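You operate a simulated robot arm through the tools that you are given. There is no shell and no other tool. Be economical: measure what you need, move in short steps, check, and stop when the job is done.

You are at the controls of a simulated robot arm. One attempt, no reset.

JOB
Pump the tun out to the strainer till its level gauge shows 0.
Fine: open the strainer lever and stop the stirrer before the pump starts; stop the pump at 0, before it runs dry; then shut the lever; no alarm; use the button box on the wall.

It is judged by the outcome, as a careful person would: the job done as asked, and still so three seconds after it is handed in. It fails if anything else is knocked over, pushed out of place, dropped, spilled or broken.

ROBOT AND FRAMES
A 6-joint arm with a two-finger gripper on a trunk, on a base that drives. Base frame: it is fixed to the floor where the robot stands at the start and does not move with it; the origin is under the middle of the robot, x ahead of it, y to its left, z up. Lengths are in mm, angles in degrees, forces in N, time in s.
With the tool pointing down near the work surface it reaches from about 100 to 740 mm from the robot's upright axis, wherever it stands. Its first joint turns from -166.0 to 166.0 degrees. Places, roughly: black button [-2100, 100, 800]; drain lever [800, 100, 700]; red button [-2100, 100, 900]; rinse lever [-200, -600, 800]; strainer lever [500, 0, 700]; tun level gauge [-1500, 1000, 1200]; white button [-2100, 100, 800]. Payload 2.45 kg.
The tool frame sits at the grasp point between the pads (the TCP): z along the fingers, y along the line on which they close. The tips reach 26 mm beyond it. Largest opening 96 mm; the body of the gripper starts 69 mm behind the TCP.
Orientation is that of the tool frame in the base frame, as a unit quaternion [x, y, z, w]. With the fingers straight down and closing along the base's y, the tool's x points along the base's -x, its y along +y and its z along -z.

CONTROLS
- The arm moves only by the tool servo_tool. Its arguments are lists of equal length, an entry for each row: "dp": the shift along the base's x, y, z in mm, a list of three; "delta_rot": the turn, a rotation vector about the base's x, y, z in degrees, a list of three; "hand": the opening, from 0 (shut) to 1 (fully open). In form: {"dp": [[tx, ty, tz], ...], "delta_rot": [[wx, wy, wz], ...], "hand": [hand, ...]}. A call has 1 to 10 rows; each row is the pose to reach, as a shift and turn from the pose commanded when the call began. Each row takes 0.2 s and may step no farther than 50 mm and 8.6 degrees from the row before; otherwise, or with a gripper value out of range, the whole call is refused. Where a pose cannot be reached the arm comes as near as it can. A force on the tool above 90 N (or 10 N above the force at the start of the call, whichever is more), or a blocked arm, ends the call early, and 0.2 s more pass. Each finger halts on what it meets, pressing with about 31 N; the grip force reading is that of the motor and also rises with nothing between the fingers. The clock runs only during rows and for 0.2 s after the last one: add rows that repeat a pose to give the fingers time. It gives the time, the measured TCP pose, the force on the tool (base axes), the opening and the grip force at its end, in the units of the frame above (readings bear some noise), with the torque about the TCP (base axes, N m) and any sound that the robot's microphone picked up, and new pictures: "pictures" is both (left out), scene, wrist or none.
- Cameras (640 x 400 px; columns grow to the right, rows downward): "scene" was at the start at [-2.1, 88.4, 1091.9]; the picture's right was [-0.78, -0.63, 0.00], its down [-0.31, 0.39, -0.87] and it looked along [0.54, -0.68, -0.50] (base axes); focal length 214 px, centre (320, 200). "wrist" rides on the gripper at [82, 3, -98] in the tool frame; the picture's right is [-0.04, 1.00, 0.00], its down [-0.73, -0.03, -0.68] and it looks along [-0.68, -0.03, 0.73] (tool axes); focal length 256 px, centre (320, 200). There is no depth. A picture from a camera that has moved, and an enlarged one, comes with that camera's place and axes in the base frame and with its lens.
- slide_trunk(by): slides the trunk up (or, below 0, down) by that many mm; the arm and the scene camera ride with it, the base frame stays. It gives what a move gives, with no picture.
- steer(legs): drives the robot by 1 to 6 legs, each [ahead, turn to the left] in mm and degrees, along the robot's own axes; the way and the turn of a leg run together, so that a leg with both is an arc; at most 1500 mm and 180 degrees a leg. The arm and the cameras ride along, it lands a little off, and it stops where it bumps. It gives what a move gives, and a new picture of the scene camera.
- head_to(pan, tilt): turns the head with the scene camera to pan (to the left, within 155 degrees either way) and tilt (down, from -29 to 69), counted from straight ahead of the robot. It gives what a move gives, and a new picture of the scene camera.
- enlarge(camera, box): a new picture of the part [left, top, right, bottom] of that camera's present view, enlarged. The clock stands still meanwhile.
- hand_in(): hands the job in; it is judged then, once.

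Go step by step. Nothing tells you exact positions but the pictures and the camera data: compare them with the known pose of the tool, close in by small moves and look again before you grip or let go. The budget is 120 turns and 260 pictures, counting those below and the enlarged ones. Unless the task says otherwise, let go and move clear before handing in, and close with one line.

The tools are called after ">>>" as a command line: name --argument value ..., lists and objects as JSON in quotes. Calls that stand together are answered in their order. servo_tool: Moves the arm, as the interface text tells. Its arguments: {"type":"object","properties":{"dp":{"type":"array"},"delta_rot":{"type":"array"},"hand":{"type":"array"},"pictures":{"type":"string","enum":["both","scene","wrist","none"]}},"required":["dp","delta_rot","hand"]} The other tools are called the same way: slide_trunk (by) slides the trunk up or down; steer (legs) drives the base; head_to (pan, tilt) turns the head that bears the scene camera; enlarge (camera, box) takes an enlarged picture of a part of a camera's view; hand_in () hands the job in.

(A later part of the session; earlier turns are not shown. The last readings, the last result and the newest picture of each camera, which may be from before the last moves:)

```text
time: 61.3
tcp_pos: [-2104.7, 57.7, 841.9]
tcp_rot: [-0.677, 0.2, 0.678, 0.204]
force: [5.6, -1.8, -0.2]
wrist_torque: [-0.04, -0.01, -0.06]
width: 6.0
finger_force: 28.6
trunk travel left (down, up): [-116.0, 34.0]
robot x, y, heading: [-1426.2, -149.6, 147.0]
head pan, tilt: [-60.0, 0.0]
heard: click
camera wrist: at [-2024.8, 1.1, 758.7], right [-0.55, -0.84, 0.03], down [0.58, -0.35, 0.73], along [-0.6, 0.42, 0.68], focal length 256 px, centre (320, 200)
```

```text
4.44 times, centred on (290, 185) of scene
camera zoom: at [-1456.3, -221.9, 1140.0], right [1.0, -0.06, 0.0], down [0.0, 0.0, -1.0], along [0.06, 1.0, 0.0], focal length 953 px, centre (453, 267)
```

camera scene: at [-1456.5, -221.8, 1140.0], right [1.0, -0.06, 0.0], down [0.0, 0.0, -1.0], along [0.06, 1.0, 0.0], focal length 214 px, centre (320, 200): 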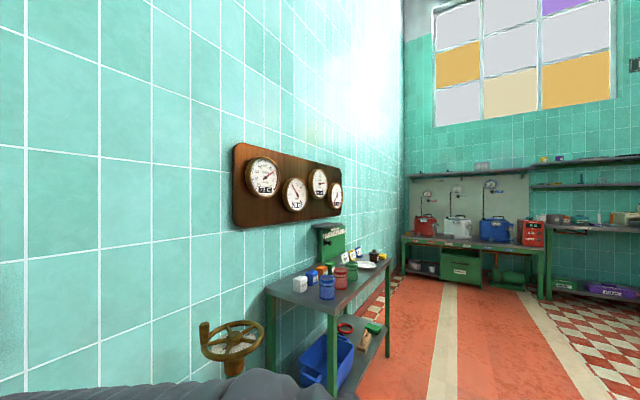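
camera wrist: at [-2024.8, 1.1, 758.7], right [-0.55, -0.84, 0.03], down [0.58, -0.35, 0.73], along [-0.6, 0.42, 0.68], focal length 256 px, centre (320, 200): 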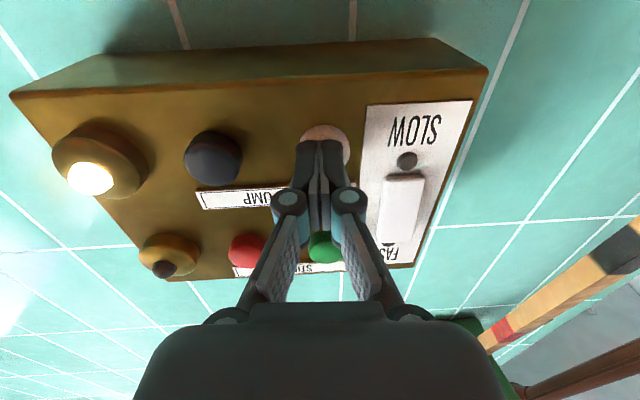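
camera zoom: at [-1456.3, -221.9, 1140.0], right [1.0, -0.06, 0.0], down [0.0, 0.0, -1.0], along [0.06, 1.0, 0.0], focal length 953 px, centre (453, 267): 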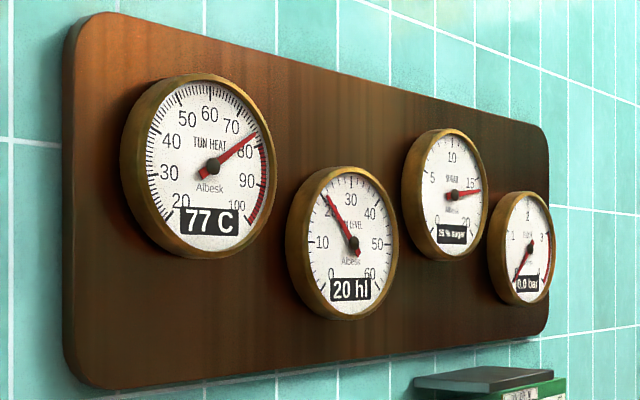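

Pump lamp on. I retract and move in front of black, ready to press.

>>> servo_tool --dp '[[25, -16.3, 0], [59.3, 10, 0], [62, 32, 0], [62, 32, 0]]' --delta_rot '[[0, 0, 0], [0, 0, 0], [0, 0, 0], [0, 0, 0]]' --hand '[0, 0, 0, 0]' --pictures "wrist"

>>> enlarge --camera "scene" --box '[230, 140, 350, 230]'

```text
time: 62.3
tcp_pos: [-2044.1, 88.4, 838.9]
tcp_rot: [-0.678, 0.199, 0.678, 0.204]
force: [-0.2, 0.6, -0.1]
wrist_torque: [-0.01, -0.04, 0.03]
width: 0.0
finger_force: 28.5
trunk travel left (down, up): [-116.0, 34.0]
robot x, y, heading: [-1428.6, -146.7, 146.8]
head pan, tilt: [-60.0, 0.0]
camera wrist: at [-1963.4, 33.4, 756.9], right [-0.55, -0.84, 0.03], down [0.58, -0.35, 0.73], along [-0.6, 0.42, 0.68], focal length 256 px, centre (320, 200)
```

wrist: 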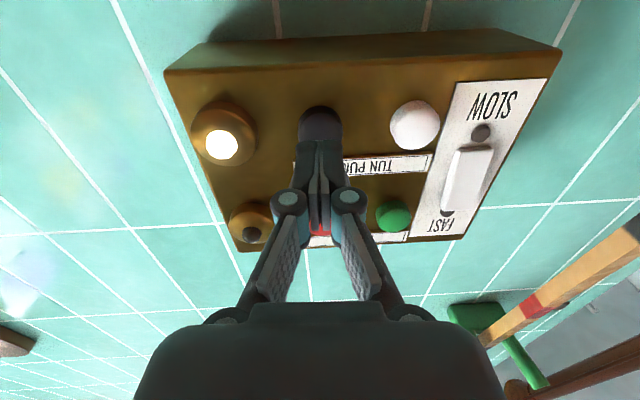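

```text
4.44 times, centred on (290, 185) of scene
camera zoom: at [-1456.5, -221.8, 1140.0], right [1.0, -0.06, 0.0], down [0.0, 0.0, -1.0], along [0.06, 1.0, 0.0], focal length 953 px, centre (453, 267)
```

zoom: 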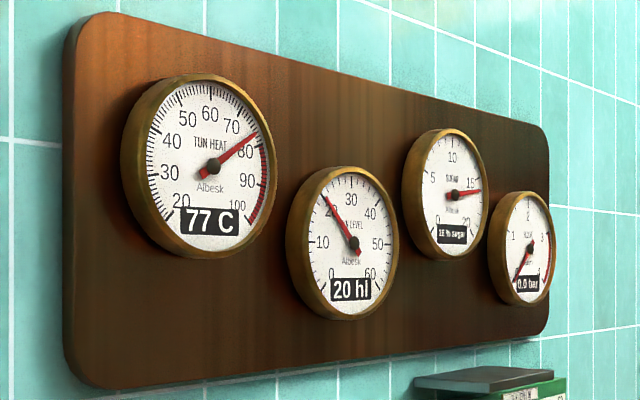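

Gauge still reads 20 after a second. I move to a 12 mm gap before black and wait, watching the gauge.

>>> servo_tool --dp '[[-12.6, 8.2, 0], [-12.6, 8.2, 0], [-12.6, 8.2, 0], [-12.6, 8.2, 0], [-12.6, 8.2, 0], [-12.6, 8.2, 0], [-12.6, 8.2, 0], [-12.6, 8.2, 0], [-12.6, 8.2, 0], [-12.6, 8.2, 0]]' --delta_rot '[[0, 0, 0], [0, 0, 0], [0, 0, 0], [0, 0, 0], [0, 0, 0], [0, 0, 0], [0, 0, 0], [0, 0, 0], [0, 0, 0], [0, 0, 0]]' --hand '[0, 0, 0, 0, 0, 0, 0, 0, 0, 0]' --pictures "wrist"

>>> enlarge --camera "scene" --box '[280, 170, 350, 220]'

```text
time: 64.5
tcp_pos: [-2057.3, 96.9, 837.7]
tcp_rot: [-0.678, 0.199, 0.678, 0.204]
force: [0.6, 0.6, -0.2]
wrist_torque: [-0.01, 0.02, -0.04]
width: 0.0
finger_force: 28.6
trunk travel left (down, up): [-116.0, 34.0]
robot x, y, heading: [-1428.0, -146.5, 146.7]
head pan, tilt: [-60.0, 0.0]
camera wrist: at [-1977.4, 41.0, 756.3], right [-0.55, -0.84, 0.03], down [0.58, -0.35, 0.73], along [-0.6, 0.42, 0.68], focal length 256 px, centre (320, 200)
```

wrist: 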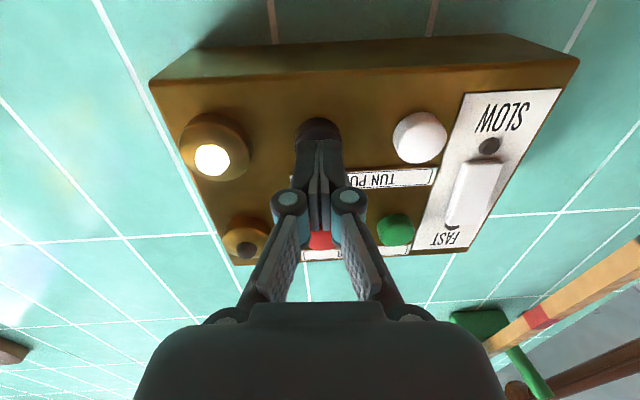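

```text
8.00 times, centred on (315, 195) of scene
camera zoom: at [-1456.6, -221.8, 1140.0], right [1.0, -0.06, 0.0], down [0.0, 0.0, -1.0], along [0.06, 1.0, 0.0], focal length 1716 px, centre (360, 240)
```

zoom: 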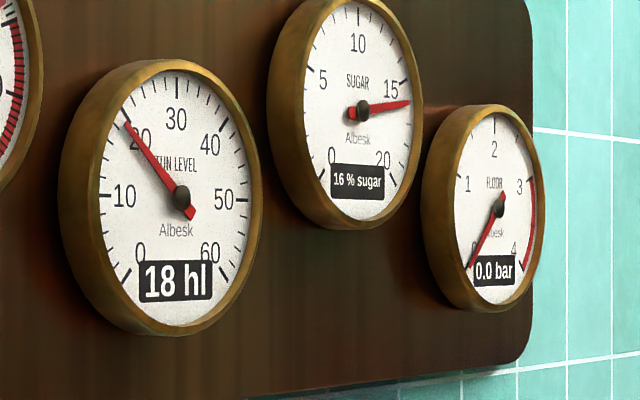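

18 hl at t=64.5, roughly 0.6 hl/s. I wait, keeping the pose.

>>> servo_tool --dp '[[0, 0, 0], [0, 0, 0], [0, 0, 0], [0, 0, 0], [0, 0, 0], [0, 0, 0], [0, 0, 0], [0, 0, 0], [0, 0, 0], [0, 0, 0]]' --delta_rot '[[0, 0, 0], [0, 0, 0], [0, 0, 0], [0, 0, 0], [0, 0, 0], [0, 0, 0], [0, 0, 0], [0, 0, 0], [0, 0, 0], [0, 0, 0]]' --hand '[0, 0, 0, 0, 0, 0, 0, 0, 0, 0]' --pictures "none"

>>> servo_tool --dp '[[0, 0, 0], [0, 0, 0], [0, 0, 0], [0, 0, 0], [0, 0, 0], [0, 0, 0], [0, 0, 0], [0, 0, 0], [0, 0, 0], [0, 0, 0]]' --delta_rot '[[0, 0, 0], [0, 0, 0], [0, 0, 0], [0, 0, 0], [0, 0, 0], [0, 0, 0], [0, 0, 0], [0, 0, 0], [0, 0, 0], [0, 0, 0]]' --hand '[0, 0, 0, 0, 0, 0, 0, 0, 0, 0]' --pictures "none"

>>> enlarge --camera "scene" --box '[280, 170, 350, 220]'

```text
time: 66.7
tcp_pos: [-2057.5, 96.5, 839.1]
tcp_rot: [-0.678, 0.199, 0.678, 0.203]
force: [0.3, -0.2, 0.2]
wrist_torque: [0.0, -0.02, 0.0]
width: 0.0
finger_force: 28.7
trunk travel left (down, up): [-116.0, 34.0]
robot x, y, heading: [-1427.0, -151.6, 146.7]
head pan, tilt: [-60.0, 0.0]
```

```text
time: 68.9
tcp_pos: [-2058.7, 96.5, 838.0]
tcp_rot: [-0.678, 0.198, 0.678, 0.203]
force: [0.1, -0.6, 0.8]
wrist_torque: [-0.02, -0.01, -0.02]
width: 0.1
finger_force: 28.3
trunk travel left (down, up): [-116.0, 34.0]
robot x, y, heading: [-1425.7, -144.7, 146.8]
head pan, tilt: [-60.0, 0.0]
```

```text
8.00 times, centred on (315, 195) of scene
camera zoom: at [-1456.6, -221.8, 1140.0], right [1.0, -0.06, 0.0], down [0.0, 0.0, -1.0], along [0.06, 1.0, 0.0], focal length 1716 px, centre (360, 240)
```

zoom: 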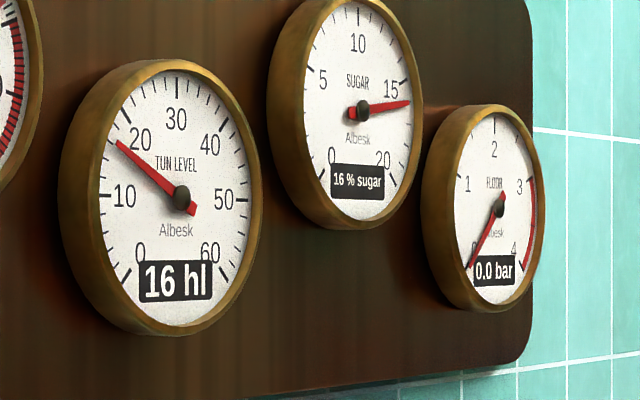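

About 0.5 hl/s, so 0 near t≈100. I wait several more spans and look again.

>>> servo_tool --dp '[[0, 0, 0], [0, 0, 0], [0, 0, 0], [0, 0, 0], [0, 0, 0], [0, 0, 0], [0, 0, 0], [0, 0, 0], [0, 0, 0], [0, 0, 0]]' --delta_rot '[[0, 0, 0], [0, 0, 0], [0, 0, 0], [0, 0, 0], [0, 0, 0], [0, 0, 0], [0, 0, 0], [0, 0, 0], [0, 0, 0], [0, 0, 0]]' --hand '[0, 0, 0, 0, 0, 0, 0, 0, 0, 0]' --pictures "none"

>>> servo_tool --dp '[[0, 0, 0], [0, 0, 0], [0, 0, 0], [0, 0, 0], [0, 0, 0], [0, 0, 0], [0, 0, 0], [0, 0, 0], [0, 0, 0], [0, 0, 0]]' --delta_rot '[[0, 0, 0], [0, 0, 0], [0, 0, 0], [0, 0, 0], [0, 0, 0], [0, 0, 0], [0, 0, 0], [0, 0, 0], [0, 0, 0], [0, 0, 0]]' --hand '[0, 0, 0, 0, 0, 0, 0, 0, 0, 0]' --pictures "none"

>>> servo_tool --dp '[[0, 0, 0], [0, 0, 0], [0, 0, 0], [0, 0, 0], [0, 0, 0], [0, 0, 0], [0, 0, 0], [0, 0, 0], [0, 0, 0], [0, 0, 0]]' --delta_rot '[[0, 0, 0], [0, 0, 0], [0, 0, 0], [0, 0, 0], [0, 0, 0], [0, 0, 0], [0, 0, 0], [0, 0, 0], [0, 0, 0], [0, 0, 0]]' --hand '[0, 0, 0, 0, 0, 0, 0, 0, 0, 0]' --pictures "none"

>>> servo_tool --dp '[[0, 0, 0], [0, 0, 0], [0, 0, 0], [0, 0, 0], [0, 0, 0], [0, 0, 0], [0, 0, 0], [0, 0, 0], [0, 0, 0], [0, 0, 0]]' --delta_rot '[[0, 0, 0], [0, 0, 0], [0, 0, 0], [0, 0, 0], [0, 0, 0], [0, 0, 0], [0, 0, 0], [0, 0, 0], [0, 0, 0], [0, 0, 0]]' --hand '[0, 0, 0, 0, 0, 0, 0, 0, 0, 0]' --pictures "none"

>>> enlarge --camera "scene" --box '[280, 170, 350, 220]'

```text
time: 71.1
tcp_pos: [-2057.6, 95.9, 838.9]
tcp_rot: [-0.677, 0.199, 0.678, 0.205]
force: [0.0, 0.3, -0.1]
wrist_torque: [0.0, 0.0, 0.04]
width: 0.0
finger_force: 28.4
trunk travel left (down, up): [-116.0, 34.0]
robot x, y, heading: [-1424.7, -147.8, 146.8]
head pan, tilt: [-60.0, 0.0]
```

```text
time: 73.3
tcp_pos: [-2057.8, 97.2, 837.8]
tcp_rot: [-0.678, 0.199, 0.678, 0.203]
force: [0.4, 0.3, 0.4]
wrist_torque: [0.0, 0.03, -0.01]
width: 0.0
finger_force: 28.1
trunk travel left (down, up): [-116.0, 34.0]
robot x, y, heading: [-1426.5, -147.7, 146.6]
head pan, tilt: [-60.0, 0.0]
```

```text
time: 75.5
tcp_pos: [-2056.9, 96.7, 838.5]
tcp_rot: [-0.678, 0.199, 0.678, 0.203]
force: [0.5, -0.2, -0.1]
wrist_torque: [-0.01, 0.01, -0.01]
width: 0.0
finger_force: 28.4
trunk travel left (down, up): [-116.0, 34.0]
robot x, y, heading: [-1427.2, -149.9, 146.9]
head pan, tilt: [-60.0, 0.0]
```

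```text
time: 77.7
tcp_pos: [-2057.3, 97.0, 838.2]
tcp_rot: [-0.678, 0.199, 0.678, 0.204]
force: [-0.5, 0.4, 0.7]
wrist_torque: [0.02, 0.01, -0.04]
width: 0.0
finger_force: 28.6
trunk travel left (down, up): [-116.0, 34.0]
robot x, y, heading: [-1425.5, -144.8, 146.8]
head pan, tilt: [-60.0, 0.0]
```

```text
8.00 times, centred on (315, 195) of scene
camera zoom: at [-1456.6, -221.8, 1140.0], right [1.0, -0.06, 0.0], down [0.0, 0.0, -1.0], along [0.06, 1.0, 0.0], focal length 1716 px, centre (360, 240)
```

zoom: 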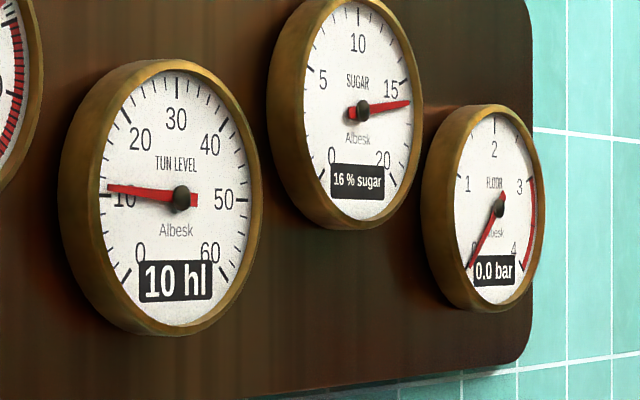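

10 hl at t=77.7 (about 0.6 hl/s). Wait to about 86, then look more often.

>>> servo_tool --dp '[[0, 0, 0], [0, 0, 0], [0, 0, 0], [0, 0, 0], [0, 0, 0], [0, 0, 0], [0, 0, 0], [0, 0, 0], [0, 0, 0], [0, 0, 0]]' --delta_rot '[[0, 0, 0], [0, 0, 0], [0, 0, 0], [0, 0, 0], [0, 0, 0], [0, 0, 0], [0, 0, 0], [0, 0, 0], [0, 0, 0], [0, 0, 0]]' --hand '[0, 0, 0, 0, 0, 0, 0, 0, 0, 0]' --pictures "none"

>>> servo_tool --dp '[[0, 0, 0], [0, 0, 0], [0, 0, 0], [0, 0, 0], [0, 0, 0], [0, 0, 0], [0, 0, 0], [0, 0, 0], [0, 0, 0], [0, 0, 0]]' --delta_rot '[[0, 0, 0], [0, 0, 0], [0, 0, 0], [0, 0, 0], [0, 0, 0], [0, 0, 0], [0, 0, 0], [0, 0, 0], [0, 0, 0], [0, 0, 0]]' --hand '[0, 0, 0, 0, 0, 0, 0, 0, 0, 0]' --pictures "none"

>>> servo_tool --dp '[[0, 0, 0], [0, 0, 0], [0, 0, 0], [0, 0, 0], [0, 0, 0], [0, 0, 0], [0, 0, 0], [0, 0, 0], [0, 0, 0], [0, 0, 0]]' --delta_rot '[[0, 0, 0], [0, 0, 0], [0, 0, 0], [0, 0, 0], [0, 0, 0], [0, 0, 0], [0, 0, 0], [0, 0, 0], [0, 0, 0], [0, 0, 0]]' --hand '[0, 0, 0, 0, 0, 0, 0, 0, 0, 0]' --pictures "none"

>>> servo_tool --dp '[[0, 0, 0], [0, 0, 0], [0, 0, 0], [0, 0, 0], [0, 0, 0], [0, 0, 0], [0, 0, 0]]' --delta_rot '[[0, 0, 0], [0, 0, 0], [0, 0, 0], [0, 0, 0], [0, 0, 0], [0, 0, 0], [0, 0, 0]]' --hand '[0, 0, 0, 0, 0, 0, 0]' --pictures "none"

>>> enlarge --camera "scene" --box '[280, 170, 350, 220]'

```text
time: 79.9
tcp_pos: [-2057.1, 95.6, 838.9]
tcp_rot: [-0.677, 0.2, 0.678, 0.204]
force: [0.5, 0.3, 0.2]
wrist_torque: [-0.01, 0.01, -0.03]
width: 0.0
finger_force: 29.5
trunk travel left (down, up): [-116.0, 34.0]
robot x, y, heading: [-1426.6, -149.2, 146.7]
head pan, tilt: [-60.0, 0.0]
```

```text
time: 82.1
tcp_pos: [-2057.7, 96.7, 839.6]
tcp_rot: [-0.678, 0.198, 0.678, 0.203]
force: [0.8, 0.5, -0.8]
wrist_torque: [0.01, 0.0, 0.01]
width: 0.0
finger_force: 28.7
trunk travel left (down, up): [-116.0, 34.0]
robot x, y, heading: [-1427.6, -150.0, 146.6]
head pan, tilt: [-60.0, 0.0]
```

```text
time: 84.3
tcp_pos: [-2059.1, 96.6, 838.3]
tcp_rot: [-0.678, 0.199, 0.678, 0.204]
force: [-0.2, -0.9, 0.7]
wrist_torque: [0.0, -0.04, 0.03]
width: 0.0
finger_force: 28.6
trunk travel left (down, up): [-116.0, 34.0]
robot x, y, heading: [-1426.5, -152.4, 146.8]
head pan, tilt: [-60.0, 0.0]
```

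```text
time: 85.9
tcp_pos: [-2058.1, 97.9, 838.3]
tcp_rot: [-0.678, 0.199, 0.678, 0.204]
force: [-0.5, -0.5, -0.4]
wrist_torque: [0.02, 0.03, 0.0]
width: 0.0
finger_force: 27.9
trunk travel left (down, up): [-116.0, 34.0]
robot x, y, heading: [-1426.0, -147.5, 146.6]
head pan, tilt: [-60.0, 0.0]
```

```text
8.00 times, centred on (315, 195) of scene
camera zoom: at [-1456.6, -221.8, 1140.0], right [1.0, -0.06, 0.0], down [0.0, 0.0, -1.0], along [0.06, 1.0, 0.0], focal length 1716 px, centre (360, 240)
```

zoom: 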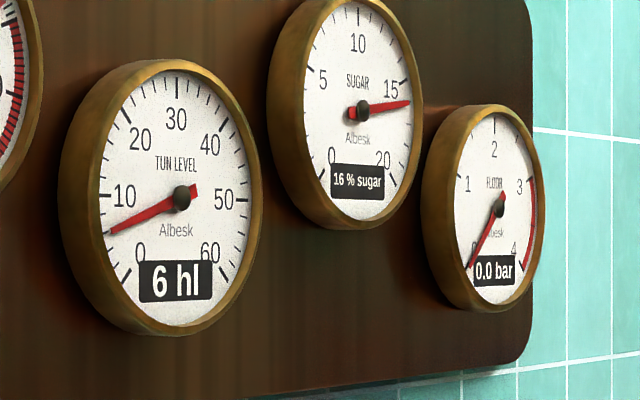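

6 hl at 85.9. I wait to about 91.

>>> servo_tool --dp '[[0, 0, 0], [0, 0, 0], [0, 0, 0], [0, 0, 0], [0, 0, 0], [0, 0, 0], [0, 0, 0], [0, 0, 0], [0, 0, 0], [0, 0, 0]]' --delta_rot '[[0, 0, 0], [0, 0, 0], [0, 0, 0], [0, 0, 0], [0, 0, 0], [0, 0, 0], [0, 0, 0], [0, 0, 0], [0, 0, 0], [0, 0, 0]]' --hand '[0, 0, 0, 0, 0, 0, 0, 0, 0, 0]' --pictures "none"

>>> servo_tool --dp '[[0, 0, 0], [0, 0, 0], [0, 0, 0], [0, 0, 0], [0, 0, 0], [0, 0, 0], [0, 0, 0], [0, 0, 0], [0, 0, 0], [0, 0, 0]]' --delta_rot '[[0, 0, 0], [0, 0, 0], [0, 0, 0], [0, 0, 0], [0, 0, 0], [0, 0, 0], [0, 0, 0], [0, 0, 0], [0, 0, 0], [0, 0, 0]]' --hand '[0, 0, 0, 0, 0, 0, 0, 0, 0, 0]' --pictures "none"

>>> enlarge --camera "scene" --box '[280, 170, 350, 220]'

```text
time: 88.1
tcp_pos: [-2056.5, 96.5, 838.9]
tcp_rot: [-0.678, 0.197, 0.678, 0.203]
force: [0.5, -0.5, 0.5]
wrist_torque: [0.0, -0.02, -0.03]
width: 0.0
finger_force: 28.6
trunk travel left (down, up): [-116.0, 34.0]
robot x, y, heading: [-1430.5, -145.6, 146.8]
head pan, tilt: [-60.0, 0.0]
```

```text
time: 90.3
tcp_pos: [-2057.2, 96.1, 839.4]
tcp_rot: [-0.678, 0.199, 0.678, 0.204]
force: [-0.5, -1.0, 0.0]
wrist_torque: [0.01, 0.04, 0.01]
width: 0.0
finger_force: 28.7
trunk travel left (down, up): [-116.0, 34.0]
robot x, y, heading: [-1428.4, -150.9, 146.9]
head pan, tilt: [-60.0, 0.0]
```

```text
8.00 times, centred on (315, 195) of scene
camera zoom: at [-1456.6, -221.8, 1140.0], right [1.0, -0.06, 0.0], down [0.0, 0.0, -1.0], along [0.06, 1.0, 0.0], focal length 1716 px, centre (360, 240)
```

zoom: 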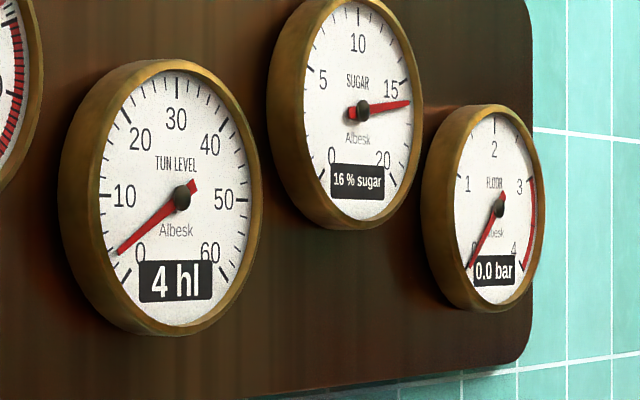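

Display steps by 2; needle near 3. One more short wait.

>>> servo_tool --dp '[[0, 0, 0], [0, 0, 0], [0, 0, 0], [0, 0, 0], [0, 0, 0], [0, 0, 0], [0, 0, 0], [0, 0, 0]]' --delta_rot '[[0, 0, 0], [0, 0, 0], [0, 0, 0], [0, 0, 0], [0, 0, 0], [0, 0, 0], [0, 0, 0], [0, 0, 0]]' --hand '[0, 0, 0, 0, 0, 0, 0, 0]' --pictures "none"

>>> enlarge --camera "scene" --box '[285, 170, 313, 215]'

```text
time: 92.1
tcp_pos: [-2057.9, 96.4, 838.7]
tcp_rot: [-0.678, 0.199, 0.678, 0.204]
force: [0.1, 0.6, 0.2]
wrist_torque: [-0.02, -0.03, 0.01]
width: 0.0
finger_force: 28.2
trunk travel left (down, up): [-116.0, 34.0]
robot x, y, heading: [-1425.8, -146.1, 146.7]
head pan, tilt: [-60.0, 0.0]
```

```text
8.89 times, centred on (299, 192) of scene
camera zoom: at [-1456.6, -221.8, 1140.0], right [1.0, -0.06, 0.0], down [0.0, 0.0, -1.0], along [0.06, 1.0, 0.0], focal length 1906 px, centre (507, 267)
```

zoom: 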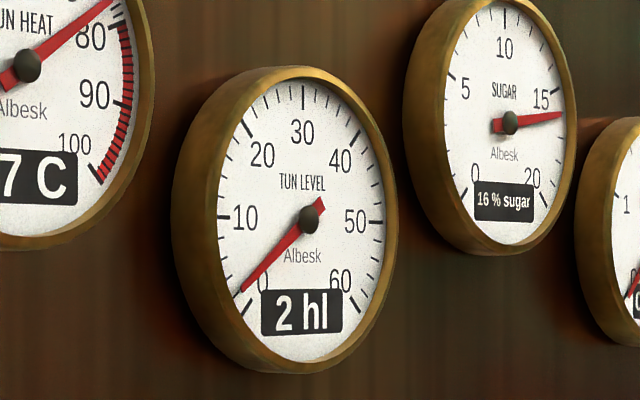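

Needle near 2. Short wait of about 1.4 s and look again.

>>> servo_tool --dp '[[-3, 2, 0], [-5, 3.3, 0], [-5, 3.3, 0], [-5, 3.3, 0], [-5, 3.3, 0], [-5, 3.3, 0]]' --delta_rot '[[0, 0, 0], [0, 0, 0], [0, 0, 0], [0, 0, 0], [0, 0, 0], [0, 0, 0]]' --hand '[0, 0, 0, 0, 0, 0]' --pictures "none"

>>> enlarge --camera "scene" --box '[285, 170, 313, 215]'

```text
time: 93.5
tcp_pos: [-2063.1, 100.4, 840.1]
tcp_rot: [-0.678, 0.198, 0.678, 0.204]
force: [-0.1, -1.1, 0.6]
wrist_torque: [0.01, -0.03, 0.02]
width: 0.0
finger_force: 28.9
trunk travel left (down, up): [-116.0, 34.0]
robot x, y, heading: [-1423.8, -144.2, 146.5]
head pan, tilt: [-60.0, 0.0]
```

```text
8.89 times, centred on (299, 192) of scene
camera zoom: at [-1456.6, -221.8, 1140.0], right [1.0, -0.06, 0.0], down [0.0, 0.0, -1.0], along [0.06, 1.0, 0.0], focal length 1906 px, centre (507, 267)
```

zoom: 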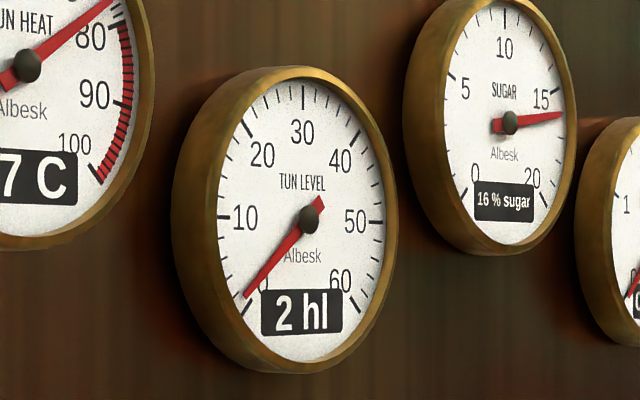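

Slightly above 1 now; another 0.8 s.

>>> servo_tool --dp '[[0, 0, 0], [0, 0, 0], [0, 0, 0]]' --delta_rot '[[0, 0, 0], [0, 0, 0], [0, 0, 0]]' --hand '[0, 0, 0]' --pictures "none"

>>> enlarge --camera "scene" --box '[285, 170, 313, 215]'

```text
time: 94.3
tcp_pos: [-2062.8, 101.2, 840.4]
tcp_rot: [-0.678, 0.198, 0.678, 0.204]
force: [0.1, 0.3, 0.0]
wrist_torque: [-0.02, 0.0, 0.0]
width: 0.0
finger_force: 28.1
trunk travel left (down, up): [-116.0, 34.0]
robot x, y, heading: [-1429.0, -147.6, 146.9]
head pan, tilt: [-60.0, 0.0]
```

```text
8.89 times, centred on (299, 192) of scene
camera zoom: at [-1456.6, -221.8, 1140.0], right [1.0, -0.06, 0.0], down [0.0, 0.0, -1.0], along [0.06, 1.0, 0.0], focal length 1906 px, centre (507, 267)
```

zoom: 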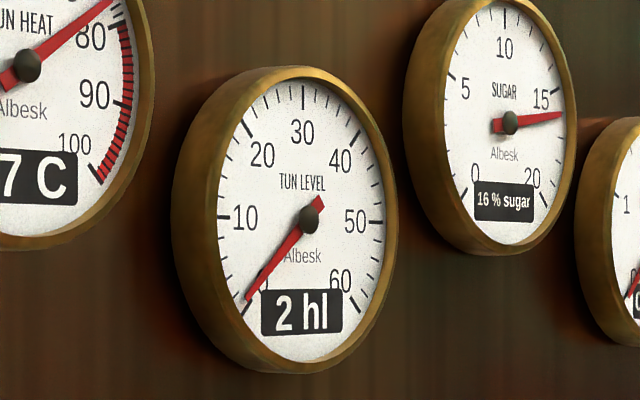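

Still 2 on the display; another 0.6 s.

>>> servo_tool --dp '[[0, 0, 0], [0, 0, 0]]' --delta_rot '[[0, 0, 0], [0, 0, 0]]' --hand '[0, 0]' --pictures "none"

>>> enlarge --camera "scene" --box '[285, 170, 313, 215]'

```text
time: 94.9
tcp_pos: [-2064.1, 100.8, 839.5]
tcp_rot: [-0.678, 0.199, 0.678, 0.203]
force: [-0.3, -0.2, 0.0]
wrist_torque: [0.02, -0.03, 0.0]
width: 0.0
finger_force: 28.4
trunk travel left (down, up): [-116.0, 34.0]
robot x, y, heading: [-1426.4, -148.2, 146.8]
head pan, tilt: [-60.0, 0.0]
```

```text
8.89 times, centred on (299, 192) of scene
camera zoom: at [-1456.6, -221.8, 1140.0], right [1.0, -0.06, 0.0], down [0.0, 0.0, -1.0], along [0.06, 1.0, 0.0], focal length 1906 px, centre (507, 267)
```

zoom: 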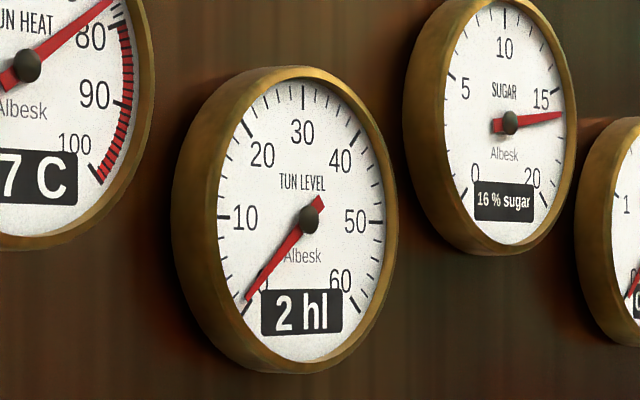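

Hardly changed; another 0.6 s.

>>> servo_tool --dp '[[0, 0, 0], [0, 0, 0]]' --delta_rot '[[0, 0, 0], [0, 0, 0]]' --hand '[0, 0]' --pictures "none"

>>> enlarge --camera "scene" --box '[285, 170, 313, 215]'

```text
time: 95.5
tcp_pos: [-2063.1, 100.0, 839.7]
tcp_rot: [-0.678, 0.199, 0.678, 0.204]
force: [0.7, -0.9, 0.4]
wrist_torque: [-0.02, 0.01, 0.03]
width: 0.0
finger_force: 28.3
trunk travel left (down, up): [-116.0, 34.0]
robot x, y, heading: [-1427.3, -148.5, 147.0]
head pan, tilt: [-60.0, 0.0]
```

```text
8.89 times, centred on (299, 192) of scene
camera zoom: at [-1456.6, -221.8, 1140.0], right [1.0, -0.06, 0.0], down [0.0, 0.0, -1.0], along [0.06, 1.0, 0.0], focal length 1906 px, centre (507, 267)
```

zoom: 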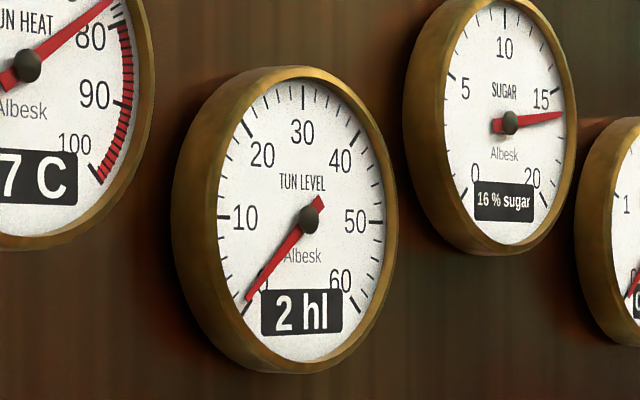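

Still 2. Continue in 0.6 s steps.

>>> servo_tool --dp '[[0, 0, 0], [0, 0, 0]]' --delta_rot '[[0, 0, 0], [0, 0, 0]]' --hand '[0, 0]' --pictures "none"

>>> enlarge --camera "scene" --box '[285, 170, 313, 215]'

```text
time: 96.1
tcp_pos: [-2062.7, 100.1, 839.5]
tcp_rot: [-0.678, 0.2, 0.678, 0.204]
force: [-0.8, 0.3, -1.0]
wrist_torque: [0.03, -0.01, 0.04]
width: 0.0
finger_force: 28.1
trunk travel left (down, up): [-116.0, 34.0]
robot x, y, heading: [-1430.2, -147.3, 147.0]
head pan, tilt: [-60.0, 0.0]
```

```text
8.89 times, centred on (299, 192) of scene
camera zoom: at [-1456.6, -221.8, 1140.0], right [1.0, -0.06, 0.0], down [0.0, 0.0, -1.0], along [0.06, 1.0, 0.0], focal length 1906 px, centre (507, 267)
```

zoom: 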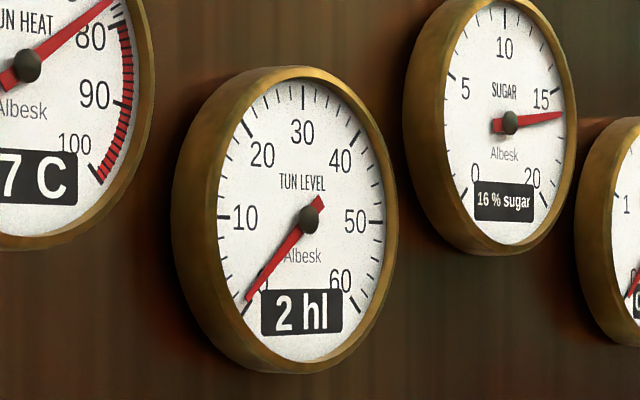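

The needle seems to have slowed. I check the pump lamp and floor gauge too.

>>> servo_tool --dp '[[0, 0, 0]]' --delta_rot '[[0, 0, 0]]' --hand '[0]' --pictures "wrist"

>>> enlarge --camera "scene" --box '[282, 175, 310, 215]'

```text
time: 96.5
tcp_pos: [-2062.4, 101.3, 839.8]
tcp_rot: [-0.678, 0.199, 0.678, 0.204]
force: [0.7, -0.8, -0.1]
wrist_torque: [0.0, -0.01, -0.01]
width: 0.0
finger_force: 28.6
trunk travel left (down, up): [-116.0, 34.0]
robot x, y, heading: [-1426.9, -146.8, 146.4]
head pan, tilt: [-60.0, 0.0]
camera wrist: at [-1982.7, 45.1, 757.4], right [-0.55, -0.84, 0.03], down [0.58, -0.35, 0.73], along [-0.6, 0.42, 0.68], focal length 256 px, centre (320, 200)
```

wrist: 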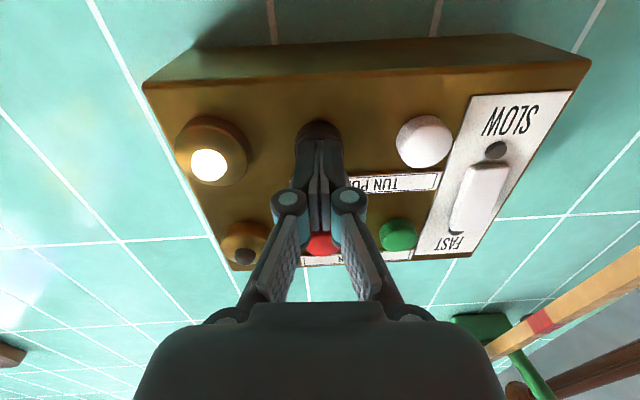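

```text
10.00 times, centred on (296, 195) of scene
camera zoom: at [-1456.6, -221.8, 1140.0], right [1.0, -0.06, 0.0], down [0.0, 0.0, -1.0], along [0.06, 1.0, 0.0], focal length 2145 px, centre (560, 250)
```

zoom: 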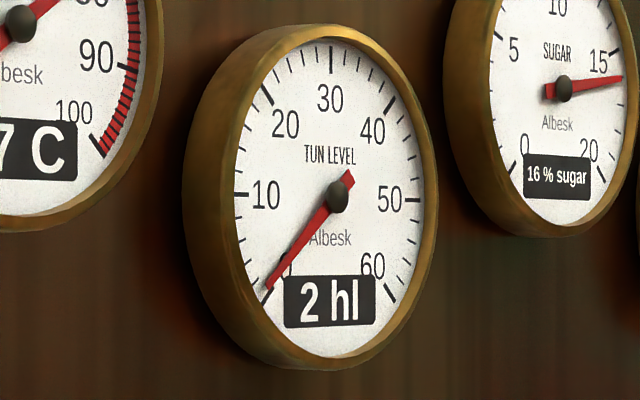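

The pump still runs and the final part drains slower. Continue watching.

>>> servo_tool --dp '[[0, 0, 0], [0, 0, 0], [0, 0, 0]]' --delta_rot '[[0, 0, 0], [0, 0, 0], [0, 0, 0]]' --hand '[0, 0, 0]' --pictures "none"

>>> enlarge --camera "scene" --box '[282, 175, 310, 215]'

```text
time: 97.3
tcp_pos: [-2064.3, 100.9, 838.2]
tcp_rot: [-0.678, 0.198, 0.678, 0.204]
force: [-0.8, 0.2, 0.8]
wrist_torque: [-0.04, -0.02, -0.01]
width: 0.0
finger_force: 29.1
trunk travel left (down, up): [-116.0, 34.0]
robot x, y, heading: [-1426.0, -152.7, 146.7]
head pan, tilt: [-60.0, 0.0]
```

```text
10.00 times, centred on (296, 195) of scene
camera zoom: at [-1456.6, -221.8, 1140.0], right [1.0, -0.06, 0.0], down [0.0, 0.0, -1.0], along [0.06, 1.0, 0.0], focal length 2145 px, centre (560, 250)
```

zoom: 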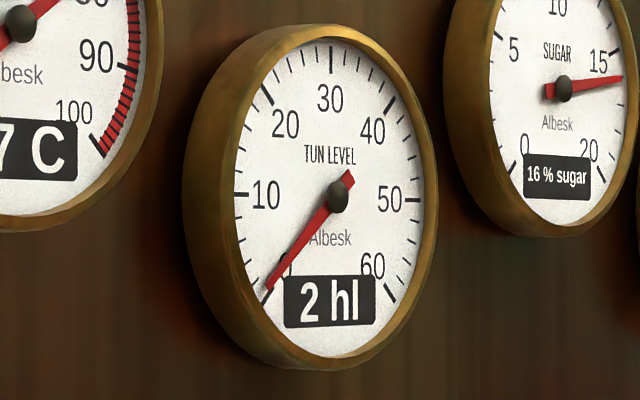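

Slow change. Another second.

>>> servo_tool --dp '[[0, 0, 0], [0, 0, 0], [0, 0, 0], [0, 0, 0]]' --delta_rot '[[0, 0, 0], [0, 0, 0], [0, 0, 0], [0, 0, 0]]' --hand '[0, 0, 0, 0]' --pictures "none"

>>> enlarge --camera "scene" --box '[282, 175, 310, 215]'

```text
time: 98.3
tcp_pos: [-2062.9, 100.5, 840.4]
tcp_rot: [-0.678, 0.198, 0.678, 0.204]
force: [-0.1, 0.2, -0.5]
wrist_torque: [0.01, 0.01, 0.0]
width: 0.0
finger_force: 28.7
trunk travel left (down, up): [-116.0, 34.0]
robot x, y, heading: [-1425.0, -149.3, 146.5]
head pan, tilt: [-60.0, 0.0]
```

```text
10.00 times, centred on (296, 195) of scene
camera zoom: at [-1456.6, -221.8, 1140.0], right [1.0, -0.06, 0.0], down [0.0, 0.0, -1.0], along [0.06, 1.0, 0.0], focal length 2145 px, centre (560, 250)
```

zoom: 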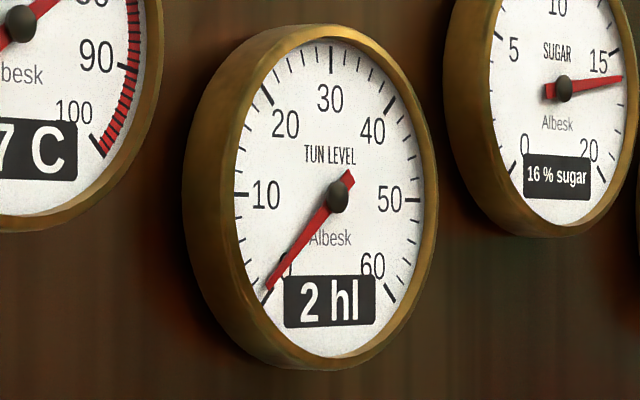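

Another 1 s.

>>> servo_tool --dp '[[0, 0, 0], [0, 0, 0], [0, 0, 0], [0, 0, 0]]' --delta_rot '[[0, 0, 0], [0, 0, 0], [0, 0, 0], [0, 0, 0]]' --hand '[0, 0, 0, 0]' --pictures "none"

>>> enlarge --camera "scene" --box '[286, 190, 300, 210]'

```text
time: 99.3
tcp_pos: [-2063.5, 100.2, 838.2]
tcp_rot: [-0.678, 0.198, 0.678, 0.203]
force: [-0.7, 0.1, -0.6]
wrist_torque: [-0.03, -0.01, -0.03]
width: 0.1
finger_force: 28.5
trunk travel left (down, up): [-116.0, 34.0]
robot x, y, heading: [-1428.7, -148.8, 147.0]
head pan, tilt: [-60.0, 0.0]
```

```text
16.00 times, centred on (293, 200) of scene
camera zoom: at [-1456.6, -221.8, 1140.0], right [1.0, -0.06, 0.0], down [0.0, 0.0, -1.0], along [0.06, 1.0, 0.0], focal length 3432 px, centre (752, 200)
```

zoom: 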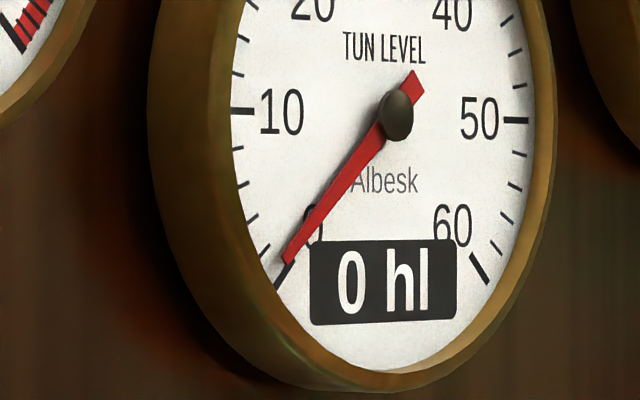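

The gauge shows 0. Stop the pump now: press black.

>>> servo_tool --dp '[[-8, 5.2, 0], [-13.4, 8.7, 0]]' --delta_rot '[[0, 0, 0], [0, 0, 0]]' --hand '[0, 0]' --pictures "wrist"

```text
time: 99.9
tcp_pos: [-2073.5, 108.1, 839.8]
tcp_rot: [0.678, -0.2, -0.677, -0.203]
force: [44.0, -19.4, -11.2]
wrist_torque: [-0.18, -0.22, -0.25]
width: 6.3
finger_force: 29.1
trunk travel left (down, up): [-116.0, 34.0]
robot x, y, heading: [-1424.2, -148.5, 146.7]
head pan, tilt: [-60.0, 0.0]
heard: click
camera wrist: at [-1993.6, 52.3, 757.5], right [-0.55, -0.84, 0.04], down [0.58, -0.35, 0.73], along [-0.6, 0.42, 0.68], focal length 256 px, centre (320, 200)
```

wrist: 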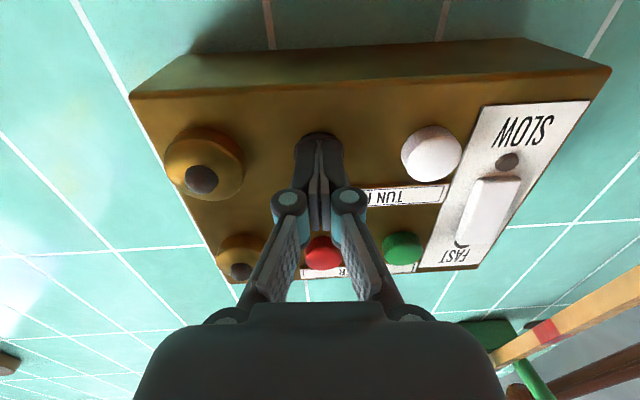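

Click, both lamps off. I retract and check the gauge and lamp.

>>> servo_tool --dp '[[25, -16.4, 0], [62, -41, 0], [100, -66, 0], [125, -82, 0]]' --delta_rot '[[0, 0, 0], [0, 0, 0], [0, 0, 0], [0, 0, 0]]' --hand '[0, 0, 0, 0]' --pictures "wrist"

>>> enlarge --camera "scene" --box '[230, 140, 350, 230]'

```text
time: 100.9
tcp_pos: [-1947.9, 28.2, 840.6]
tcp_rot: [-0.678, 0.199, 0.678, 0.203]
force: [-0.6, -0.4, 0.0]
wrist_torque: [0.0, -0.02, 0.03]
width: 0.2
finger_force: 28.6
trunk travel left (down, up): [-116.0, 34.0]
robot x, y, heading: [-1426.0, -148.8, 146.8]
head pan, tilt: [-60.0, 0.0]
camera wrist: at [-1868.2, -27.8, 757.9], right [-0.55, -0.84, 0.03], down [0.58, -0.35, 0.73], along [-0.6, 0.42, 0.68], focal length 256 px, centre (320, 200)
```

wrist: 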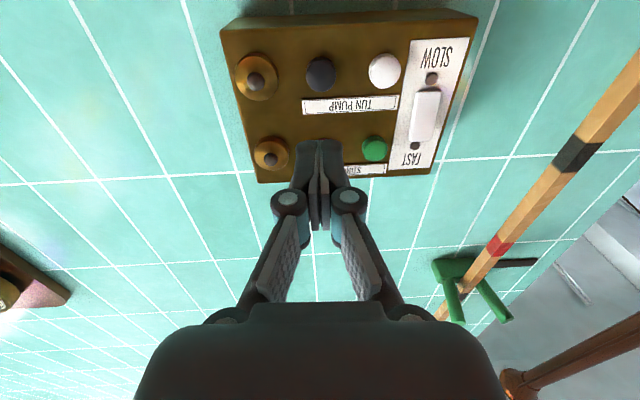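

```text
4.44 times, centred on (290, 185) of scene
camera zoom: at [-1456.8, -221.7, 1140.0], right [1.0, -0.06, 0.0], down [0.0, 0.0, -1.0], along [0.06, 1.0, 0.0], focal length 953 px, centre (453, 267)
```

zoom: 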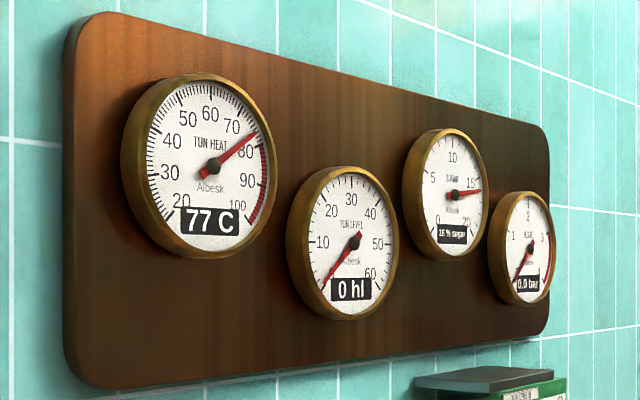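

Level 0, pump and stirrer off, no alarm. Now I put the tool back pointing down, tucked, for the drive to the lever.

>>> servo_tool --dp '[[12, -8, 12], [24, -16, 24], [36, -24, 36], [48, -32, 48], [60, -40, 60], [72, -48, 72], [84, -56, 84], [96, -63, 96], [108, -70, 108], [112, -73, 108]]' --delta_rot '[[-4.47, -6.86, 0], [-8.94, -13.72, 0], [-13.4, -20.6, 0], [-17.9, -27.4, 0], [-22.3, -34.3, 0], [-26.8, -41.2, 0], [-31.3, -48, 0], [-35.8, -54.9, 0], [-40.2, -61.7, 0], [-44.7, -68.6, 0]]' --hand '[0, 0, 0, 0, 0, 0, 0, 0, 0, 0]' --pictures "none"

>>> servo_tool --dp '[[0, 0, 0], [0, 0, 0]]' --delta_rot '[[-4.47, -6.86, 0], [-4.47, -6.86, 0]]' --hand '[0, 0]' --pictures "none"

>>> head_to --pan 20 --tilt 35

>>> steer --legs '[[0, -125.4]]'

```text
time: 103.1
tcp_pos: [-1838.7, -46.1, 947.8]
tcp_rot: [0.957, -0.281, -0.068, -0.02]
force: [-0.5, 0.5, 0.6]
wrist_torque: [0.04, 0.01, 0.03]
width: 0.0
finger_force: 28.8
trunk travel left (down, up): [-116.0, 34.0]
robot x, y, heading: [-1426.5, -147.2, 146.5]
head pan, tilt: [-60.0, 0.0]
```

```text
time: 103.7
tcp_pos: [-1840.9, -45.3, 949.1]
tcp_rot: [0.96, -0.282, 0.0, 0.0]
force: [0.4, -0.7, 0.2]
wrist_torque: [0.0, 0.0, 0.01]
width: 0.0
finger_force: 28.8
trunk travel left (down, up): [-116.0, 34.0]
robot x, y, heading: [-1423.1, -149.3, 147.0]
head pan, tilt: [-60.0, 0.0]
```

```text
time: 105.2
tcp_pos: [-1840.3, -44.4, 947.9]
tcp_rot: [0.959, -0.282, -0.001, 0.0]
force: [-0.1, 0.0, -0.3]
wrist_torque: [-0.02, -0.01, -0.02]
width: 0.0
finger_force: 28.4
trunk travel left (down, up): [-116.0, 34.0]
robot x, y, heading: [-1425.3, -149.3, 146.7]
head pan, tilt: [20.0, 35.0]
camera scene: at [-1547.3, -291.4, 1083.9], right [0.23, 0.97, 0.0], down [0.56, -0.13, -0.82], along [-0.8, 0.19, -0.57], focal length 214 px, centre (320, 200)
```

scene: 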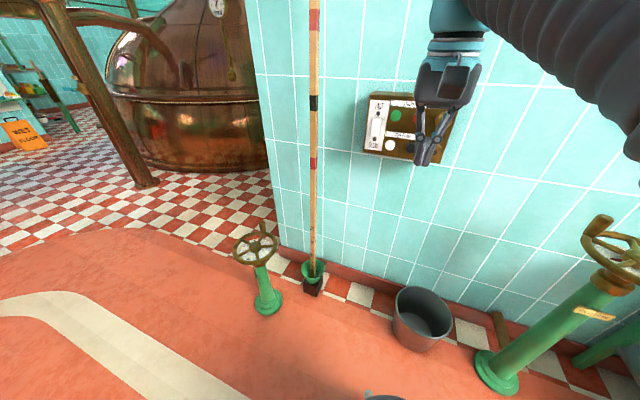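

```text
time: 110.8
tcp_pos: [-1109.9, 137.6, 947.9]
tcp_rot: [-0.204, 0.979, 0.0, 0.001]
force: [-0.9, 0.3, 0.0]
wrist_torque: [0.0, 0.0, 0.0]
width: 0.0
finger_force: 28.3
trunk travel left (down, up): [-116.0, 34.0]
robot x, y, heading: [-1425.7, -147.5, 22.9]
head pan, tilt: [20.0, 35.0]
camera scene: at [-1477.6, 34.7, 1083.8], right [0.68, -0.73, 0.0], down [-0.42, -0.39, -0.82], along [0.6, 0.56, -0.57], focal length 214 px, centre (320, 200)
```

scene: 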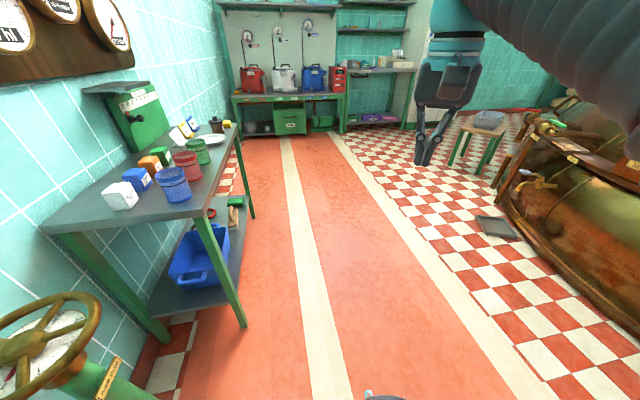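

Clear way ahead. Driving back beside the tun to about [50, 430].

>>> steer --legs '[[1500, -1.5], [90, 0], [0, -63]]'

```text
time: 121.5
tcp_pos: [410.5, 250.1, 947.4]
tcp_rot: [0.362, 0.932, -0.001, 0.0]
force: [0.1, 0.4, 0.4]
wrist_torque: [0.01, -0.03, 0.03]
width: 0.0
finger_force: 27.9
trunk travel left (down, up): [-116.0, 34.0]
robot x, y, heading: [21.4, 422.1, -43.2]
head pan, tilt: [20.0, 35.0]
camera scene: at [166.7, 544.8, 1083.8], right [-0.39, -0.92, 0.0], down [-0.53, 0.22, -0.82], along [0.75, -0.32, -0.57], focal length 214 px, centre (320, 200)
```

scene: 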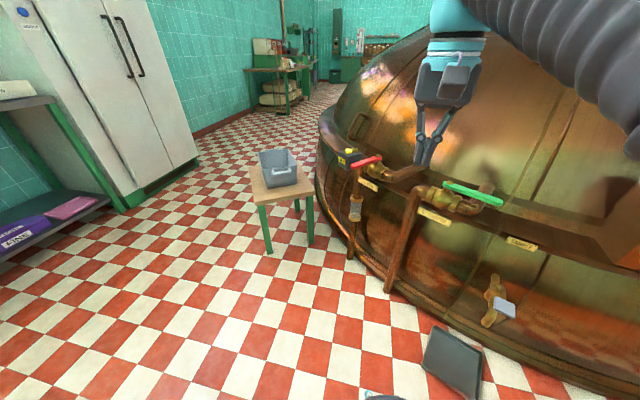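

Good view: green lever in line (open), tray untouched. I swing the hand over the lever handle, turning to straddle it.

>>> servo_tool --dp '[[5, -41, 0], [10, -82, 0], [15, -123, 0], [20, -164, 0], [25, -205, 0], [30, -246, 0], [35, -288, 0], [40, -330, 0], [46, -371, 0], [46, -371, 0]]' --delta_rot '[[0, 0, 7.4], [0, 0, 14.8], [0, 0, 22.2], [0, 0, 29.6], [0, 0, 37], [0, 0, 44.4], [0, 0, 51.8], [0, 0, 59.2], [0, 0, 66.5], [0, 0, 66.5]]' --hand '[0, 0, 0, 0.2, 0.4, 0.6, 0.65, 0.65, 0.65, 0.65]'

```text
time: 123.7
tcp_pos: [421.9, -79.7, 892.5]
tcp_rot: [-0.208, 0.978, -0.002, 0.002]
force: [0.0, -0.7, 0.6]
wrist_torque: [0.01, 0.02, 0.0]
width: 62.3
finger_force: 0.1
out of reach, approached as far as the arm can: row 5, 6, 7, 8, 9, 10
trunk travel left (down, up): [-116.0, 34.0]
robot x, y, heading: [22.4, 427.0, -42.9]
head pan, tilt: [20.0, 35.0]
camera scene: at [166.6, 544.7, 1083.9], right [-0.39, -0.92, 0.0], down [-0.53, 0.22, -0.82], along [0.75, -0.32, -0.57], focal length 214 px, centre (320, 200)
camera wrist: at [346.4, -110.0, 990.1], right [-0.37, 0.93, 0.0], down [0.68, 0.27, 0.68], along [0.63, 0.25, -0.73], focal length 256 px, centre (320, 200)
```

scene: 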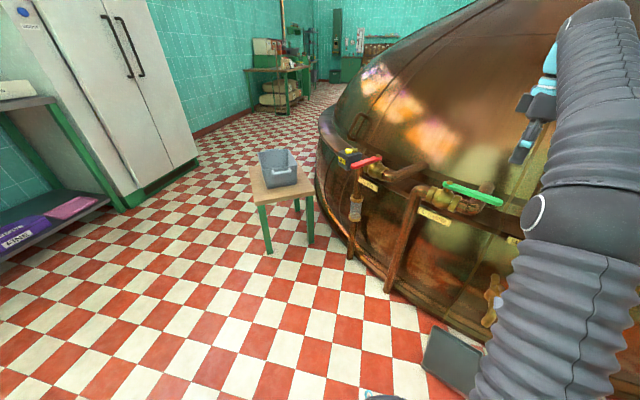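
wrist: 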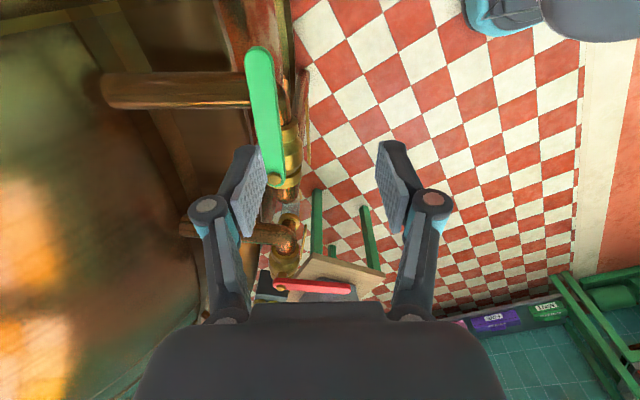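

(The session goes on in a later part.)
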